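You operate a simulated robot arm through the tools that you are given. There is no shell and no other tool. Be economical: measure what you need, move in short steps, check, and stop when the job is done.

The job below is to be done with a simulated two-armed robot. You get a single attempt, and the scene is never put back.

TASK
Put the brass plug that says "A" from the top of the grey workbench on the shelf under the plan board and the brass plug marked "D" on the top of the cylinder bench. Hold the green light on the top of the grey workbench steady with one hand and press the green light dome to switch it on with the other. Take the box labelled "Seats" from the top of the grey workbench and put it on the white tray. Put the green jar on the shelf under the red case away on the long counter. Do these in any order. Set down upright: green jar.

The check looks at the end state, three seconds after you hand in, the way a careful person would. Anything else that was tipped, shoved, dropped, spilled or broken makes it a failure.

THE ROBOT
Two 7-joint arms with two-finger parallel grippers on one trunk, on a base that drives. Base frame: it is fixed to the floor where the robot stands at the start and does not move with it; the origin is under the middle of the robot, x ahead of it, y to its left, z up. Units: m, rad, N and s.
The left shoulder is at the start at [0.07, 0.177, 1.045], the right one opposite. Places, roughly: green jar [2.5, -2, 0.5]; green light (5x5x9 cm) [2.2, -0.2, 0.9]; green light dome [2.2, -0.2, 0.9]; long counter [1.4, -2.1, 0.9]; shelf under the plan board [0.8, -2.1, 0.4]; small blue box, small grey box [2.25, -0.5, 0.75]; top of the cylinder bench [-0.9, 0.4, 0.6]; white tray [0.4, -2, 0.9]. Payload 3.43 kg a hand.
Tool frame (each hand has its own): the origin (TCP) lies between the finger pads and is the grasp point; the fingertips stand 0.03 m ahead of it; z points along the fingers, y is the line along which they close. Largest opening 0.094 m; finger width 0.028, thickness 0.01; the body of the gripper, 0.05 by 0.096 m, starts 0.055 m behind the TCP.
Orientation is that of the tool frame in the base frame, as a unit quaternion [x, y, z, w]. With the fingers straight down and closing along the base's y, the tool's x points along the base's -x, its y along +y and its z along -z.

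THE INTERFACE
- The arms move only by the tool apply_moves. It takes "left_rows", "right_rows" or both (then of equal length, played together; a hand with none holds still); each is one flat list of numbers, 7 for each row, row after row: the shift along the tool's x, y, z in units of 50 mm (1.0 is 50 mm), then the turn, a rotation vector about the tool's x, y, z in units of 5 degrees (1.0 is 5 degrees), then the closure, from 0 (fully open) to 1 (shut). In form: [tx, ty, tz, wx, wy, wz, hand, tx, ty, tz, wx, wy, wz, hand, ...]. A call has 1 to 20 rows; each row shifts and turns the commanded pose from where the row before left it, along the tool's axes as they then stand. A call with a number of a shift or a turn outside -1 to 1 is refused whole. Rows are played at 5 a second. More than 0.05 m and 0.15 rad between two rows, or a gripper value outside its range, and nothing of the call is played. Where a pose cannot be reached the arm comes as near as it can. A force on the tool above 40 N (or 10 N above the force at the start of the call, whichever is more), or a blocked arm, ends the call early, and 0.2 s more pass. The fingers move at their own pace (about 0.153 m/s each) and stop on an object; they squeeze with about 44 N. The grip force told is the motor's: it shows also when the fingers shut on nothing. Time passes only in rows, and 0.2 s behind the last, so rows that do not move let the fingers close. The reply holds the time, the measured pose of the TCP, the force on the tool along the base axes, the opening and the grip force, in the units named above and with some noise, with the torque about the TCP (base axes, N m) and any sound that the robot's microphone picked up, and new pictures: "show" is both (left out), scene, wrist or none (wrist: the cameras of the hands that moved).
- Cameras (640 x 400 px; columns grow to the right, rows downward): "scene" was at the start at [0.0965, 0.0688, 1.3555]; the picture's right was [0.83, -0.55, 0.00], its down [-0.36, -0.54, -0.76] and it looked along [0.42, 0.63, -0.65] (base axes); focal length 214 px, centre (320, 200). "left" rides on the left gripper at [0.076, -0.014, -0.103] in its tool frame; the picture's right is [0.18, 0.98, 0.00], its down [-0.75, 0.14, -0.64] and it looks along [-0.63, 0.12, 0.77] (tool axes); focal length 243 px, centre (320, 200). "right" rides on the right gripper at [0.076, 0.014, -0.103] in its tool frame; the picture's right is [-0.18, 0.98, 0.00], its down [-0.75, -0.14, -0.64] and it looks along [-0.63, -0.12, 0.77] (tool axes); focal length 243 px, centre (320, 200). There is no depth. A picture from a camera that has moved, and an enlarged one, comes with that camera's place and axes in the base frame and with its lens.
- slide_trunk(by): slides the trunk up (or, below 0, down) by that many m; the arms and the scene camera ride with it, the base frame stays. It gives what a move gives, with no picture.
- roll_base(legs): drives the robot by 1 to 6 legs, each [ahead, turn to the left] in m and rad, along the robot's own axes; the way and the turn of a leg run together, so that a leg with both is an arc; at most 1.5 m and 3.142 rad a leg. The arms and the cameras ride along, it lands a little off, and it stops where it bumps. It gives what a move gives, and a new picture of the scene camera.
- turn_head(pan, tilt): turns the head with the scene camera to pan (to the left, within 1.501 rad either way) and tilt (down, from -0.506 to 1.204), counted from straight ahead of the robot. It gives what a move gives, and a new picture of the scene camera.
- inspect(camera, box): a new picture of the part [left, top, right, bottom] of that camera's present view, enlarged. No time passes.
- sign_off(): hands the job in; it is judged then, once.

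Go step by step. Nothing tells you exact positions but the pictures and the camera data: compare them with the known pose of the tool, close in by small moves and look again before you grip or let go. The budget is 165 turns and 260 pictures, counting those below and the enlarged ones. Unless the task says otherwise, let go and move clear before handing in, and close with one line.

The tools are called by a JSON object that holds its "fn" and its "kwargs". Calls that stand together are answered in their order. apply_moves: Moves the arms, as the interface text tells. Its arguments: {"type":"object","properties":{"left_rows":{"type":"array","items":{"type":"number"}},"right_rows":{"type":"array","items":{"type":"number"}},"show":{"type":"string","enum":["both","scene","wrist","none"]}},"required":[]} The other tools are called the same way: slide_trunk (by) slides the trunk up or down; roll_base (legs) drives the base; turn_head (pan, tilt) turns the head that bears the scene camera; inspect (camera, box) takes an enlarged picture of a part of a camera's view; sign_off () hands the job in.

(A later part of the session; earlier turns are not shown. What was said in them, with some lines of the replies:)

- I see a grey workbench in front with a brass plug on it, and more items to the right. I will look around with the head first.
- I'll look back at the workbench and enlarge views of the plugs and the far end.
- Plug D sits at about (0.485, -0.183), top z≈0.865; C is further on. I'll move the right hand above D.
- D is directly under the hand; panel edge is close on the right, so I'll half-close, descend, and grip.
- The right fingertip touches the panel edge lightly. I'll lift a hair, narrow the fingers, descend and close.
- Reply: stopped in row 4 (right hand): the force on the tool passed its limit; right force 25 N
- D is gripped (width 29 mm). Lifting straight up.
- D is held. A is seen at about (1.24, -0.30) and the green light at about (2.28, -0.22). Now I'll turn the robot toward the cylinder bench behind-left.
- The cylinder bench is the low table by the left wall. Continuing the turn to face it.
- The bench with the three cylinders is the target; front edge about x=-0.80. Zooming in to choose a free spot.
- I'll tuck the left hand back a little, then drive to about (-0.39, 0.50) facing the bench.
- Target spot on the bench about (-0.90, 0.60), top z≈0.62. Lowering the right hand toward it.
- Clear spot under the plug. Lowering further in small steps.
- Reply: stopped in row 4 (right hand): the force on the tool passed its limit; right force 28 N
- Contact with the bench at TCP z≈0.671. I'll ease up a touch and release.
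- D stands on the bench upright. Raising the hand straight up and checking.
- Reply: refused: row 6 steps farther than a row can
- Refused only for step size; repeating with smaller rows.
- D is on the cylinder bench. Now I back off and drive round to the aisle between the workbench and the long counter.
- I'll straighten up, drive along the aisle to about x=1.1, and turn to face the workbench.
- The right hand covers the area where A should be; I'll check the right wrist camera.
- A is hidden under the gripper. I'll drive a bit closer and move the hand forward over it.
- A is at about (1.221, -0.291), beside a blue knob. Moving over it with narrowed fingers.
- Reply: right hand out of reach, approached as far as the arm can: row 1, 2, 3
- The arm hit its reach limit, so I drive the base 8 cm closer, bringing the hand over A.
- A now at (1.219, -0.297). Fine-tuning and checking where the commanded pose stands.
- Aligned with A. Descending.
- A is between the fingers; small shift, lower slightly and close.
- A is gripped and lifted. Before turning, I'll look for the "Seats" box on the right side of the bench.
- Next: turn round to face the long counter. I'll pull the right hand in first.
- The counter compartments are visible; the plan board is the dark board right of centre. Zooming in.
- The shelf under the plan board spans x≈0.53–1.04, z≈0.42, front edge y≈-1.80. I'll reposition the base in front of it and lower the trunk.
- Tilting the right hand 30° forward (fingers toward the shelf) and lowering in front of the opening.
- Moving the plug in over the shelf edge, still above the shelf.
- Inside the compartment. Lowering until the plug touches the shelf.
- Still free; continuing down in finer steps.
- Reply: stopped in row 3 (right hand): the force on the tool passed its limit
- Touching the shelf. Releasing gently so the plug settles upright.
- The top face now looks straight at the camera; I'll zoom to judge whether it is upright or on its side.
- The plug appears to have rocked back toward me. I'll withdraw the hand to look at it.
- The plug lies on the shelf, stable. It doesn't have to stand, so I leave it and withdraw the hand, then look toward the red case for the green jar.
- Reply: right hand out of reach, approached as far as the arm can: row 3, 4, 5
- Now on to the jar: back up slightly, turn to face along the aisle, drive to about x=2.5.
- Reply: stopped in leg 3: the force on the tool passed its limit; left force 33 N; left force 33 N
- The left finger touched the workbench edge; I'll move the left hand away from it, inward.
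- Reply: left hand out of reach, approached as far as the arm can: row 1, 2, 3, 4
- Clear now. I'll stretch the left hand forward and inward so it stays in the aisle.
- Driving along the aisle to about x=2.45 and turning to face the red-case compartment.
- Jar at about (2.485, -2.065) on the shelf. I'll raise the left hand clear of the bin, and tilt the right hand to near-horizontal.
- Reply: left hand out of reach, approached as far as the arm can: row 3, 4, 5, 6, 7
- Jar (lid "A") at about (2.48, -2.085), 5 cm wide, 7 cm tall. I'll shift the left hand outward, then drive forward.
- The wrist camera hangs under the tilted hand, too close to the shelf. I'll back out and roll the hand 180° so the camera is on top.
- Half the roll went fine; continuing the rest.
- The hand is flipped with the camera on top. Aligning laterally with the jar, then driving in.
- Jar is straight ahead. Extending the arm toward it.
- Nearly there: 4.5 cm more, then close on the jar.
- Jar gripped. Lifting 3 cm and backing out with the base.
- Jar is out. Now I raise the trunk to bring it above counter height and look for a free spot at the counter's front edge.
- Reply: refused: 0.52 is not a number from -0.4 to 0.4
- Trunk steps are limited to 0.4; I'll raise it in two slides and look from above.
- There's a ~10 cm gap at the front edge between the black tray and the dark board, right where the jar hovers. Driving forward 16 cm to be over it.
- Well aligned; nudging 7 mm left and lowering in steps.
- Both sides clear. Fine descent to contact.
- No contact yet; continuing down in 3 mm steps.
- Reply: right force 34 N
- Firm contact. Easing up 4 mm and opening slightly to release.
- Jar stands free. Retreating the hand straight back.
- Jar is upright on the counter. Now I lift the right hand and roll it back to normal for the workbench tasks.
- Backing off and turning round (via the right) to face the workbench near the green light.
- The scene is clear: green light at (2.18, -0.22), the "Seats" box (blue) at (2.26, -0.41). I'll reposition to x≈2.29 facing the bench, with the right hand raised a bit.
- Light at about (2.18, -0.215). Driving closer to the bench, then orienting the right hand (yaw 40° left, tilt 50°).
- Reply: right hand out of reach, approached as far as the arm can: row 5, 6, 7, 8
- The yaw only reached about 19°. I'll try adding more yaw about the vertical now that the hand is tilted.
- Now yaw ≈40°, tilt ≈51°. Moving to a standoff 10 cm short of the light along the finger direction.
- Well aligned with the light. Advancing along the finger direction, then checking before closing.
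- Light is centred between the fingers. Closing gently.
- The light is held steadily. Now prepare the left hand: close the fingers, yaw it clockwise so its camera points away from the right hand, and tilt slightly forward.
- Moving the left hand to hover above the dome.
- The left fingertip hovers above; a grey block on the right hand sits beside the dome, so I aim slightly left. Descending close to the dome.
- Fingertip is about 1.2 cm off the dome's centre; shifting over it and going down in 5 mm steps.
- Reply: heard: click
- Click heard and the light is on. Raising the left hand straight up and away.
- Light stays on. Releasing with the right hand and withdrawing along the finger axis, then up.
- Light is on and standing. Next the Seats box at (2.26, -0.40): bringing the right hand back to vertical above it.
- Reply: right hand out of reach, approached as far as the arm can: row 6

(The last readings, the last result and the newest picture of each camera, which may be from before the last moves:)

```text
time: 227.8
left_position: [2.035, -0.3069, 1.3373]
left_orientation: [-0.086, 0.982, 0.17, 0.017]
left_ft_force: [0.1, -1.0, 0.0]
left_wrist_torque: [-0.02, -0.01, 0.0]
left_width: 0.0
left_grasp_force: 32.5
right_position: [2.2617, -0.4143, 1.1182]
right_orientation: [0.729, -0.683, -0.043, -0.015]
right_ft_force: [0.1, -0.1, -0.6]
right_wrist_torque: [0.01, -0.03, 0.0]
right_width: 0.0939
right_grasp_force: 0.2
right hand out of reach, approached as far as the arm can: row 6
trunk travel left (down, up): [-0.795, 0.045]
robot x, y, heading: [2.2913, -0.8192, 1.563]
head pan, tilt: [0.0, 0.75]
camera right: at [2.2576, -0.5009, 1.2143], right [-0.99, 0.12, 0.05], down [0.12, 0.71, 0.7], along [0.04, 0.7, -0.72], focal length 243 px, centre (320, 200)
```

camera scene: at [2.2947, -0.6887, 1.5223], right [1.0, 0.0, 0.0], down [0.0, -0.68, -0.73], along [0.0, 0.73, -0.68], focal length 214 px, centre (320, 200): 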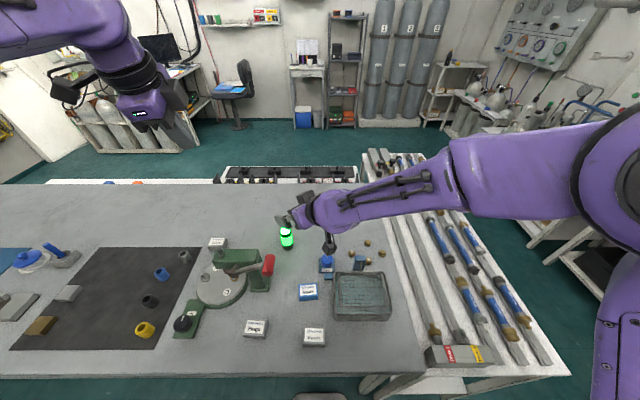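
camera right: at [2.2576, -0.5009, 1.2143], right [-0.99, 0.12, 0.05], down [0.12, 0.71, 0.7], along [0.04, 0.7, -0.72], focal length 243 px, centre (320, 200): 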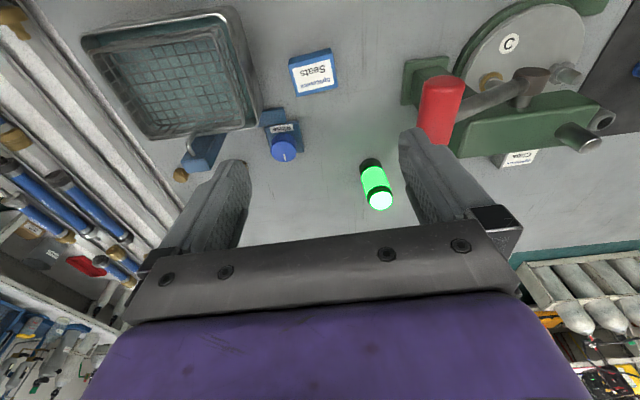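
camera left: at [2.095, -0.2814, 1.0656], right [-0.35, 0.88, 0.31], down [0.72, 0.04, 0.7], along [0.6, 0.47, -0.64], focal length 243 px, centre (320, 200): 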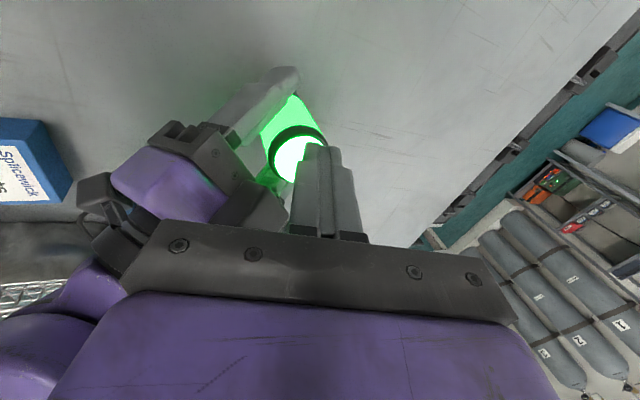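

Correcting the small residual tilt and moving down over the box.

{"fn": "apply_moves", "kwargs": {"right_rows": [-0.26, 0, 0, 0.48, 0.95, 0.0, 0, 0, 0, 0, 0, 0, 0.7, 0, 0, 0, 0.85, 0, 0, 0, 0, 0, 0, 0.85, 0, 0, 0, 0, 0, 0, 0.85, 0, 0, 0, 0, 0, 0, 0.6, 0, 0, 0, 0, 0, 0, 0, 0, 0, 0, 0], "show": "wrist"}}

```text
time: 229.4
left_position: [2.0349, -0.3066, 1.3367]
left_orientation: [-0.086, 0.982, 0.169, 0.017]
left_ft_force: [0.2, 0.3, 0.8]
left_wrist_torque: [0.02, -0.01, 0.01]
left_width: 0.0
left_grasp_force: 32.6
right_position: [2.261, -0.4032, 0.9612]
right_orientation: [0.709, -0.705, 0.002, -0.002]
right_ft_force: [0.0, 0.5, 0.9]
right_wrist_torque: [0.03, 0.0, 0.02]
right_width: 0.0941
right_grasp_force: 0.1
trunk travel left (down, up): [-0.795, 0.045]
robot x, y, heading: [2.2941, -0.8171, 1.566]
head pan, tilt: [0.0, 0.75]
camera right: at [2.2462, -0.4802, 1.0632], right [-0.98, 0.18, -0.01], down [0.13, 0.75, 0.64], along [0.12, 0.63, -0.77], focal length 243 px, centre (320, 200)
```

right: 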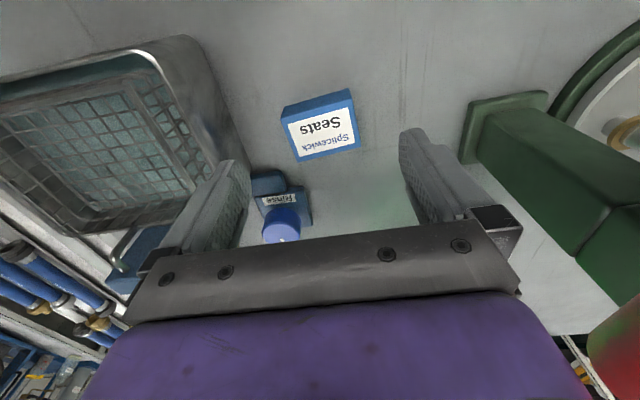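

Centred over Seats. Descending and gripping.

{"fn": "apply_moves", "kwargs": {"right_rows": [0, 0, 0.7, 0, 0, 0, 0, 0, 0, 0.7, 0, 0, 0, 0, 0, 0, 0.08, 0, 0, 0, 0, 0, 0, 0, 0, 0, 0, 0.3, 0, 0, 0, 0, 0, 0, 1, 0, 0, 0, 0, 0, 0, 1], "show": "wrist"}}

```text
time: 230.8
left_position: [2.036, -0.3059, 1.3368]
left_orientation: [-0.085, 0.982, 0.17, 0.018]
left_ft_force: [-0.2, -0.5, -1.0]
left_wrist_torque: [-0.05, 0.01, 0.02]
left_width: 0.0003
left_grasp_force: 33.5
right_position: [2.2597, -0.403, 0.8863]
right_orientation: [0.71, -0.704, 0.001, -0.002]
right_ft_force: [0.0, -0.8, -0.1]
right_wrist_torque: [0.01, 0.0, -0.03]
right_width: 0.0567
right_grasp_force: 44.3
trunk travel left (down, up): [-0.795, 0.045]
robot x, y, heading: [2.2948, -0.8173, 1.562]
head pan, tilt: [0.0, 0.75]
camera right: at [2.2468, -0.48, 0.9901], right [-0.98, 0.18, -0.01], down [0.13, 0.75, 0.64], along [0.12, 0.63, -0.77], focal length 243 px, centre (320, 200)
```

right: 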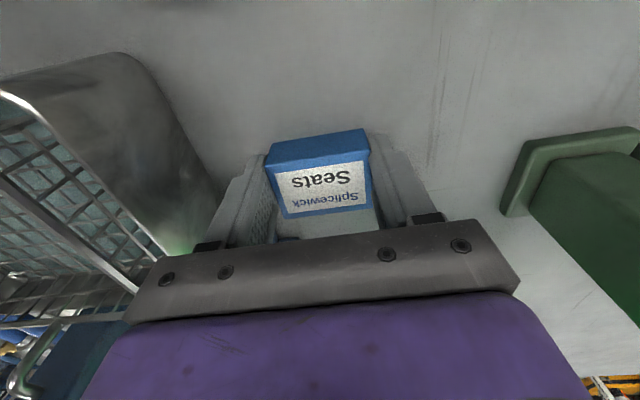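

Seats is gripped. Lifting straight up.

{"fn": "apply_moves", "kwargs": {"right_rows": [0, 0, -0.5, 0, 0, 0, 1, 0, 0, -1, 0, 0, 0, 1, 0, 0, -1, 0, 0, 0, 1, 0, 0, -1, 0, 0, 0, 1, 0, 0, -1, 0, 0, 0, 1], "show": "none"}}

{"fn": "roll_base", "kwargs": {"legs": [[-0.25, 0]]}}

```text
time: 232.0
left_position: [2.036, -0.3086, 1.3359]
left_orientation: [-0.085, 0.982, 0.169, 0.017]
left_ft_force: [1.1, -0.4, 0.4]
left_wrist_torque: [0.01, 0.0, 0.02]
left_width: 0.0001
left_grasp_force: 33.2
right_position: [2.2628, -0.4039, 1.1106]
right_orientation: [0.71, -0.705, 0.002, -0.002]
right_ft_force: [-0.1, -0.1, -0.3]
right_wrist_torque: [0.0, 0.0, -0.03]
right_width: 0.0571
right_grasp_force: 44.4
trunk travel left (down, up): [-0.795, 0.045]
robot x, y, heading: [2.2921, -0.8173, 1.563]
head pan, tilt: [0.0, 0.75]
```

```text
time: 233.9
left_position: [2.034, -0.5537, 1.335]
left_orientation: [-0.088, 0.982, 0.169, 0.017]
left_ft_force: [0.0, 0.4, 0.6]
left_wrist_torque: [-0.01, -0.01, 0.0]
left_width: 0.0
left_grasp_force: 33.2
right_position: [2.2604, -0.6511, 1.1098]
right_orientation: [0.711, -0.703, 0.002, 0.0]
right_ft_force: [0.7, -0.5, -0.7]
right_wrist_torque: [-0.03, 0.0, 0.01]
right_width: 0.0569
right_grasp_force: 43.9
trunk travel left (down, up): [-0.795, 0.045]
robot x, y, heading: [2.294, -1.0641, 1.57]
head pan, tilt: [0.0, 0.75]
camera scene: at [2.2928, -0.9339, 1.522], right [1.0, 0.0, 0.0], down [0.0, -0.68, -0.73], along [0.0, 0.73, -0.68], focal length 214 px, centre (320, 200)
```

scene: 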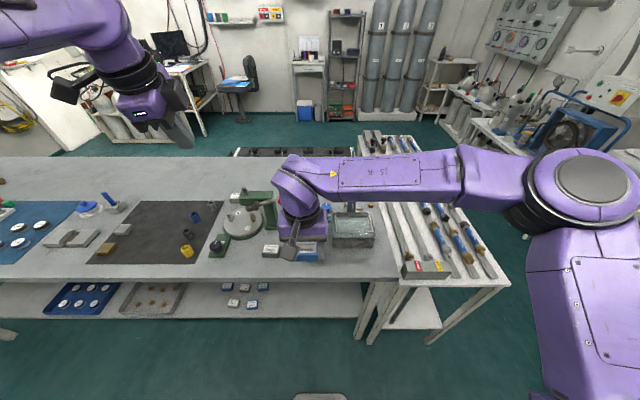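

Now driving west along the aisle to face the white tray (~x=0.45).

{"fn": "roll_base", "kwargs": {"legs": [[0, 1.571], [1.5, 0], [0.27, 0], [0, 1.571]]}}

{"fn": "turn_head", "kwargs": {"pan": 0.0, "tilt": 0.75}}

```text
time: 250.6
left_position: [0.791, -1.603, 1.3361]
left_orientation: [0.979, 0.114, -0.012, 0.17]
left_ft_force: [0.4, 0.0, -0.1]
left_wrist_torque: [-0.01, 0.02, 0.03]
left_width: 0.0
left_grasp_force: 32.6
right_position: [0.5583, -1.5206, 1.1101]
right_orientation: [0.685, 0.729, -0.003, -0.001]
right_ft_force: [0.3, 0.7, -0.5]
right_wrist_torque: [0.03, 0.0, 0.02]
right_width: 0.0567
right_grasp_force: 44.2
trunk travel left (down, up): [-0.795, 0.045]
robot x, y, heading: [0.5041, -1.1039, -1.521]
head pan, tilt: [0.0, 0.75]
camera scene: at [0.5105, -1.2423, 1.5222], right [-1.0, -0.05, 0.0], down [-0.03, 0.68, -0.73], along [0.04, -0.73, -0.68], focal length 214 px, centre (320, 200)
```

scene: 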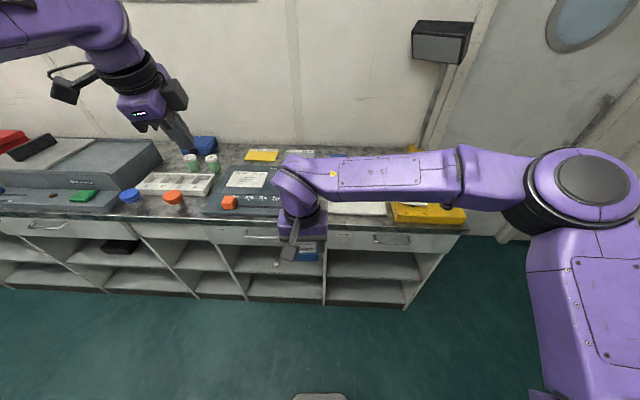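

```text
time: 251.2
left_position: [0.7904, -1.6051, 1.3364]
left_orientation: [0.979, 0.114, -0.011, 0.17]
left_ft_force: [-1.3, -0.9, 0.8]
left_wrist_torque: [0.0, -0.02, 0.0]
left_width: 0.0002
left_grasp_force: 33.3
right_position: [0.5587, -1.5206, 1.1103]
right_orientation: [0.684, 0.729, -0.002, -0.002]
right_ft_force: [-0.2, -0.3, -1.1]
right_wrist_torque: [-0.01, 0.0, -0.01]
right_width: 0.0565
right_grasp_force: 43.7
trunk travel left (down, up): [-0.795, 0.045]
robot x, y, heading: [0.5072, -1.1087, -1.521]
head pan, tilt: [0.0, 0.75]
camera scene: at [0.5107, -1.2423, 1.5222], right [-1.0, -0.05, 0.0], down [-0.03, 0.68, -0.73], along [0.04, -0.73, -0.68], focal length 214 px, centre (320, 200)
```

scene: 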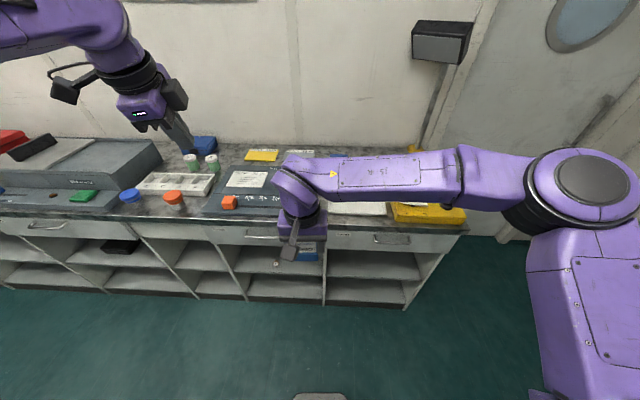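

The white tray spans about x 0.27–0.56. Squaring up and driving 0.38 m closer with the box held high.

{"fn": "roll_base", "kwargs": {"legs": [[0, -0.05], [0.38, 0]]}}

{"fn": "apply_moves", "kwargs": {"right_rows": [0, -0.9, 0, 0, 0, 0, 1, 0, -0.9, 0, 0, 0, 0, 1], "show": "both"}}

```text
time: 254.0
left_position: [0.7659, -1.9955, 1.3365]
left_orientation: [0.981, 0.089, -0.016, 0.17]
left_ft_force: [0.9, -0.3, 0.4]
left_wrist_torque: [-0.01, 0.03, -0.02]
left_width: 0.0
left_grasp_force: 33.3
right_position: [0.5377, -1.9012, 1.1113]
right_orientation: [0.703, 0.711, -0.002, -0.001]
right_ft_force: [0.1, -0.4, -0.2]
right_wrist_torque: [-0.03, -0.02, 0.03]
right_width: 0.0567
right_grasp_force: 43.9
trunk travel left (down, up): [-0.795, 0.045]
robot x, y, heading: [0.5017, -1.4869, -1.574]
head pan, tilt: [0.0, 0.75]
camera scene: at [0.5042, -1.6202, 1.5224], right [-1.0, 0.0, 0.0], down [0.0, 0.68, -0.73], along [0.0, -0.73, -0.68], focal length 214 px, centre (320, 200)
```

scene: 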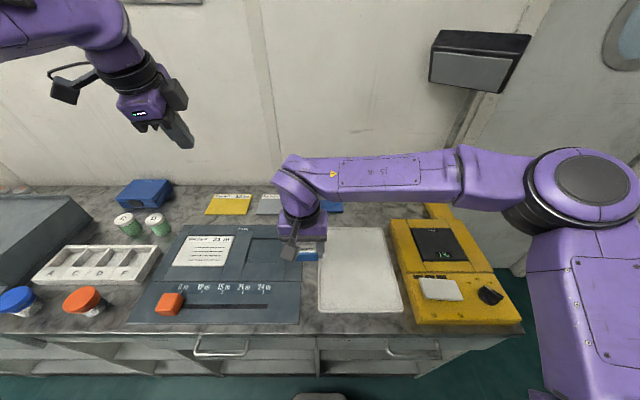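

```text
time: 254.6
left_position: [0.7628, -1.9957, 1.3371]
left_orientation: [0.981, 0.088, -0.015, 0.17]
left_ft_force: [-0.6, -0.3, -0.1]
left_wrist_torque: [-0.01, 0.0, 0.0]
left_width: 0.0
left_grasp_force: 32.4
right_position: [0.4429, -1.9015, 1.111]
right_orientation: [0.703, 0.712, -0.001, 0.0]
right_ft_force: [0.8, -0.1, -0.5]
right_wrist_torque: [0.01, -0.05, -0.01]
right_width: 0.0566
right_grasp_force: 43.8
trunk travel left (down, up): [-0.795, 0.045]
robot x, y, heading: [0.5041, -1.485, -1.57]
head pan, tilt: [0.0, 0.75]
camera scene: at [0.5004, -1.6203, 1.5223], right [-1.0, 0.0, 0.0], down [0.0, 0.68, -0.73], along [0.0, -0.73, -0.68], focal length 214 px, centre (320, 200)
camera right: at [0.4576, -1.8248, 1.2135], right [0.99, -0.17, 0.0], down [-0.13, -0.75, 0.64], along [-0.11, -0.63, -0.77], focal length 243 px, centre (320, 200)
```

scene: 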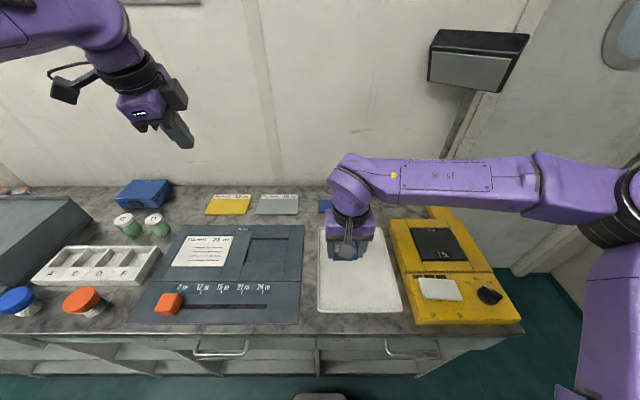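
right: 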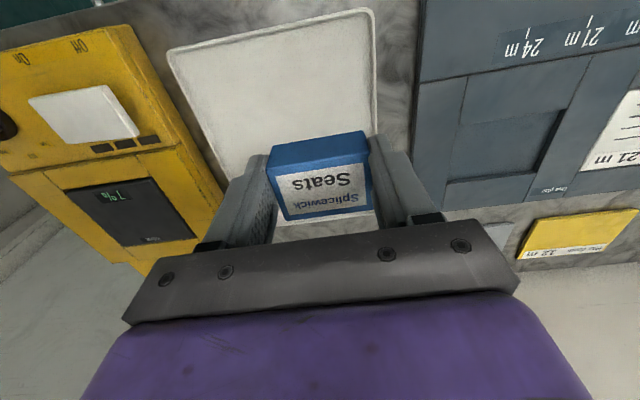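

The flat white tray is directly below. Centring the box over it and lowering.

{"fn": "apply_moves", "kwargs": {"right_rows": [-0.58, -0.53, 0, 0, 0, 0, 1, -0.58, -0.53, 0, 0, 0, 0, 1, 0, 0, 0.9, 0, 0, 0, 1, 0, 0, 0.9, 0, 0, 0, 1, 0, 0, 0.9, 0, 0, 0, 1, 0, 0, 0, 0, 0, 0, 1], "show": "both"}}

```text
time: 256.0
left_position: [0.7657, -1.9969, 1.3372]
left_orientation: [0.981, 0.088, -0.017, 0.17]
left_ft_force: [0.1, 0.4, 0.3]
left_wrist_torque: [0.04, 0.0, 0.0]
left_width: 0.0
left_grasp_force: 32.9
right_position: [0.3966, -1.962, 0.9767]
right_orientation: [0.703, 0.711, -0.002, -0.003]
right_ft_force: [0.9, -0.3, -0.9]
right_wrist_torque: [-0.04, 0.01, 0.04]
right_width: 0.0565
right_grasp_force: 44.5
trunk travel left (down, up): [-0.795, 0.045]
robot x, y, heading: [0.5068, -1.4868, -1.571]
head pan, tilt: [0.0, 0.75]
camera scene: at [0.505, -1.6213, 1.5223], right [-1.0, 0.0, 0.0], down [0.0, 0.68, -0.73], along [0.0, -0.73, -0.68], focal length 214 px, centre (320, 200)
camera right: at [0.4114, -1.886, 1.0794], right [0.98, -0.17, -0.01], down [-0.13, -0.75, 0.64], along [-0.12, -0.63, -0.77], focal length 243 px, centre (320, 200)
```

scene: 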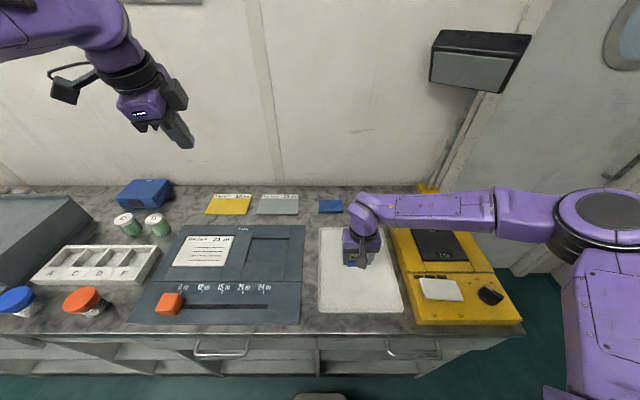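
right: 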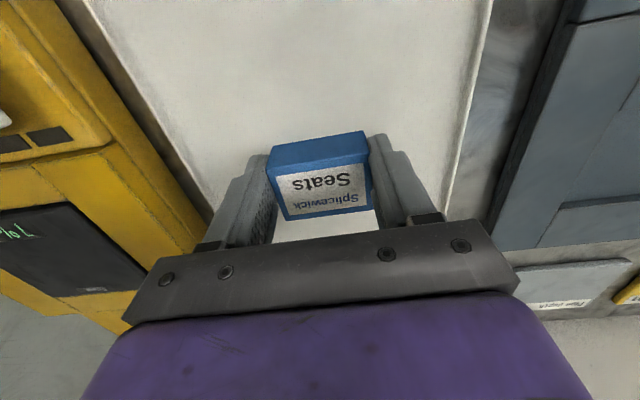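

Over the tray. Fine descent to contact.

{"fn": "apply_moves", "kwargs": {"right_rows": [0.0, 0.2, 0.4, 0, 0, 0, 1, 0, 0, 0.2, 0, 0, 0, 1, 0, 0, 0.1, 0, 0, 0, 1, 0, 0, 0.1, 0, 0, 0, 1, 0, 0, 0.1, 0, 0, 0, 1, 0, 0, 0.1, 0, 0, 0, 1, 0, 0, 0, 0, 0, 0, 1], "show": "none"}}

```text
time: 257.6
left_position: [0.7656, -1.9987, 1.3358]
left_orientation: [0.981, 0.088, -0.017, 0.169]
left_ft_force: [0.1, -0.8, -0.6]
left_wrist_torque: [0.01, 0.04, -0.01]
left_width: 0.0
left_grasp_force: 33.5
right_position: [0.4039, -1.9614, 0.9262]
right_orientation: [0.703, 0.712, -0.002, -0.001]
right_ft_force: [0.2, -0.3, -0.5]
right_wrist_torque: [0.01, -0.01, 0.01]
right_width: 0.0568
right_grasp_force: 44.1
trunk travel left (down, up): [-0.795, 0.045]
robot x, y, heading: [0.5016, -1.4868, -1.575]
head pan, tilt: [0.0, 0.75]
```

{"fn": "apply_moves", "kwargs": {"right_rows": [0, 0, 0.06, 0, 0, 0, 1, 0, 0, 0.06, 0, 0, 0, 1, 0, 0, 0.06, 0, 0, 0, 1, 0, 0, 0.06, 0, 0, 0, 1, 0, 0, 0.06, 0, 0, 0, 1], "show": "wrist"}}

```text
time: 258.7
left_position: [0.765, -1.9948, 1.3373]
left_orientation: [0.981, 0.088, -0.017, 0.171]
left_ft_force: [0.9, 0.4, -0.7]
left_wrist_torque: [-0.02, -0.03, 0.03]
left_width: 0.0
left_grasp_force: 33.2
right_position: [0.4055, -1.9606, 0.9185]
right_orientation: [0.704, 0.711, -0.004, 0.002]
right_ft_force: [-2.2, 5.4, 19.2]
right_wrist_torque: [0.26, -0.09, -0.02]
right_width: 0.0568
right_grasp_force: 44.4
trunk travel left (down, up): [-0.795, 0.045]
robot x, y, heading: [0.5058, -1.4864, -1.571]
head pan, tilt: [0.0, 0.75]
stopped in row 5 (right hand): the force on the tool passed its limit (the readings are from after the stop); the commanded pose is now the measured one
camera right: at [0.4194, -1.8847, 1.0193], right [0.98, -0.18, 0.0], down [-0.13, -0.75, 0.65], along [-0.11, -0.64, -0.76], focal length 243 px, centre (320, 200)
```

right: 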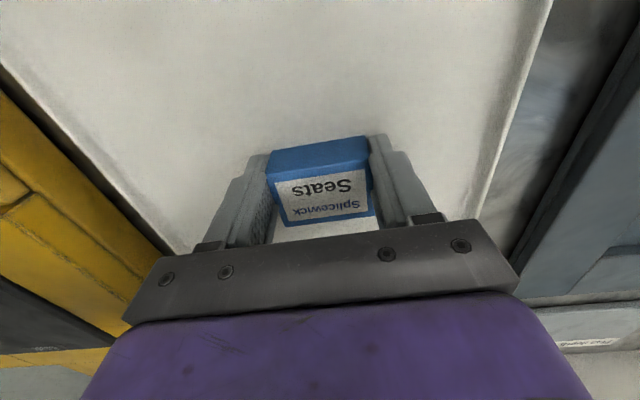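

Contact. Easing up a hair, opening, then lifting clear.

{"fn": "apply_moves", "kwargs": {"right_rows": [0, 0, -0.04, 0, 0, 0, 1, 0, 0, 0, 0, 0, 0, 0.25, 0, 0, 0, 0, 0, 0, 0.1, 0, 0, -0.4, 0, 0, 0, 0.1, 0, 0, -1, 0, 0, 0, 0.1, 0, 0, -1, 0, 0, 0, 0.1, 0, 0, -1, 0, 0, 0, 0.1], "show": "both"}}

```text
time: 260.3
left_position: [0.7661, -1.9958, 1.3358]
left_orientation: [0.981, 0.089, -0.016, 0.169]
left_ft_force: [-0.8, -0.1, 0.1]
left_wrist_torque: [0.01, -0.02, 0.03]
left_width: 0.0
left_grasp_force: 32.8
right_position: [0.408, -1.9591, 1.089]
right_orientation: [0.703, 0.711, -0.003, 0.0]
right_ft_force: [-0.1, 0.2, 1.1]
right_wrist_torque: [-0.01, -0.02, -0.01]
right_width: 0.0842
right_grasp_force: 0.0
trunk travel left (down, up): [-0.795, 0.045]
robot x, y, heading: [0.5091, -1.4863, -1.569]
head pan, tilt: [0.0, 0.75]
camera scene: at [0.5044, -1.6206, 1.5222], right [-1.0, 0.0, 0.0], down [0.0, 0.68, -0.73], along [0.0, -0.73, -0.68], focal length 214 px, centre (320, 200)
camera right: at [0.4225, -1.8826, 1.1912], right [0.98, -0.17, 0.0], down [-0.13, -0.75, 0.65], along [-0.12, -0.64, -0.76], focal length 243 px, centre (320, 200)
```

scene: 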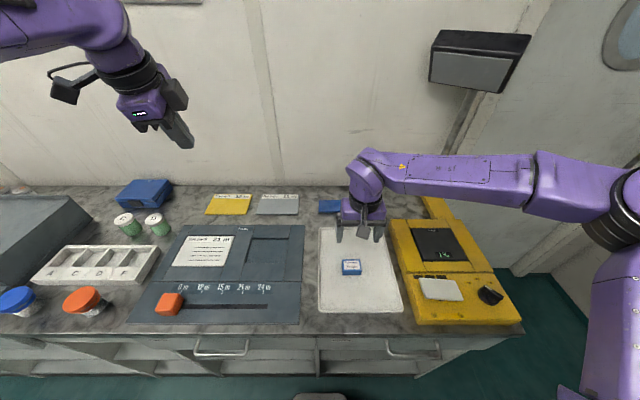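
right: 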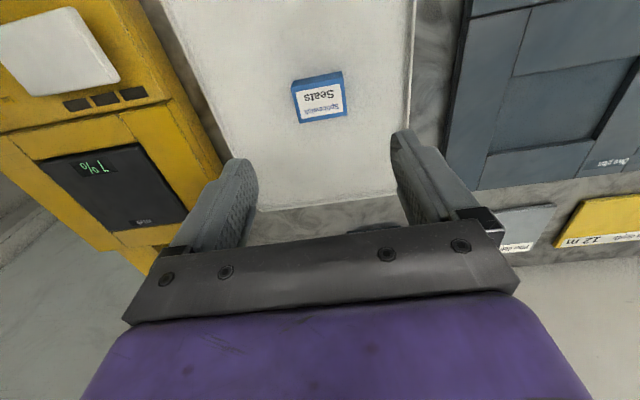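

Seats rests on the white tray. I'll back away to be clear and confirm plug A on its shelf.

{"fn": "roll_base", "kwargs": {"legs": [[-0.3, 0]]}}

{"fn": "inspect", "kwargs": {"camera": "scene", "box": [180, 180, 420, 330]}}

```text
time: 262.4
left_position: [0.7654, -1.7016, 1.3349]
left_orientation: [0.982, 0.088, -0.017, 0.169]
left_ft_force: [0.8, -1.1, -0.1]
left_wrist_torque: [0.01, 0.05, -0.02]
left_width: 0.0
left_grasp_force: 33.3
right_position: [0.4067, -1.6629, 1.0889]
right_orientation: [0.704, 0.71, -0.003, 0.001]
right_ft_force: [-0.2, -0.7, -1.2]
right_wrist_torque: [0.02, -0.01, 0.02]
right_width: 0.0843
right_grasp_force: 0.0
trunk travel left (down, up): [-0.795, 0.045]
robot x, y, heading: [0.5069, -1.1896, -1.575]
head pan, tilt: [0.0, 0.75]
camera scene: at [0.5041, -1.3252, 1.522], right [-1.0, 0.0, 0.0], down [0.0, 0.68, -0.73], along [0.0, -0.73, -0.68], focal length 214 px, centre (320, 200)
```

scene: 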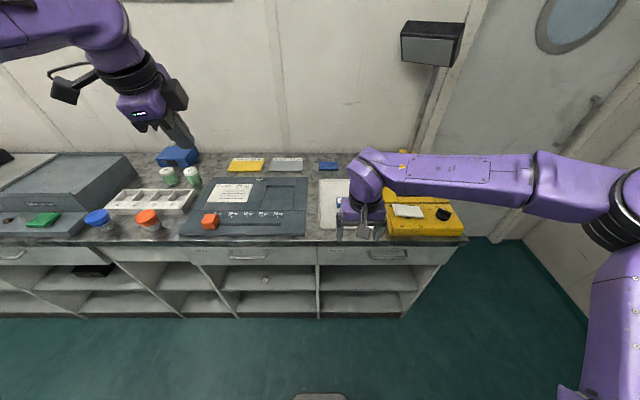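

```text
2.67 times, centred on (300, 255) of scene
camera zoom: at [0.5041, -1.3252, 1.522], right [-1.0, 0.0, 0.0], down [0.0, 0.68, -0.73], along [0.0, -0.73, -0.68], focal length 572 px, centre (373, 53)
```

zoom: 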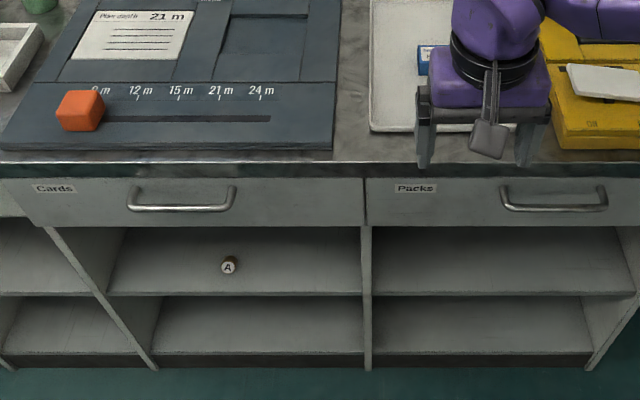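

A is on the shelf under the plan board, D is on the cylinder bench, the light is on, Seats is on the white tray and the jar is upright on the counter. Both hands are empty and clear, so I'm handing in.

{"fn": "sign_off", "kwargs": {}}

```text
The job is handed in.
```

All four jobs are finished and handed in, but plug A is lying on its side on the shelf under the plan board. It rocked over on release; you only asked for the jar to be upright, so I left it. My left finger also pressed against the workbench edge once while turning, with no sign in the pictures that anything moved.
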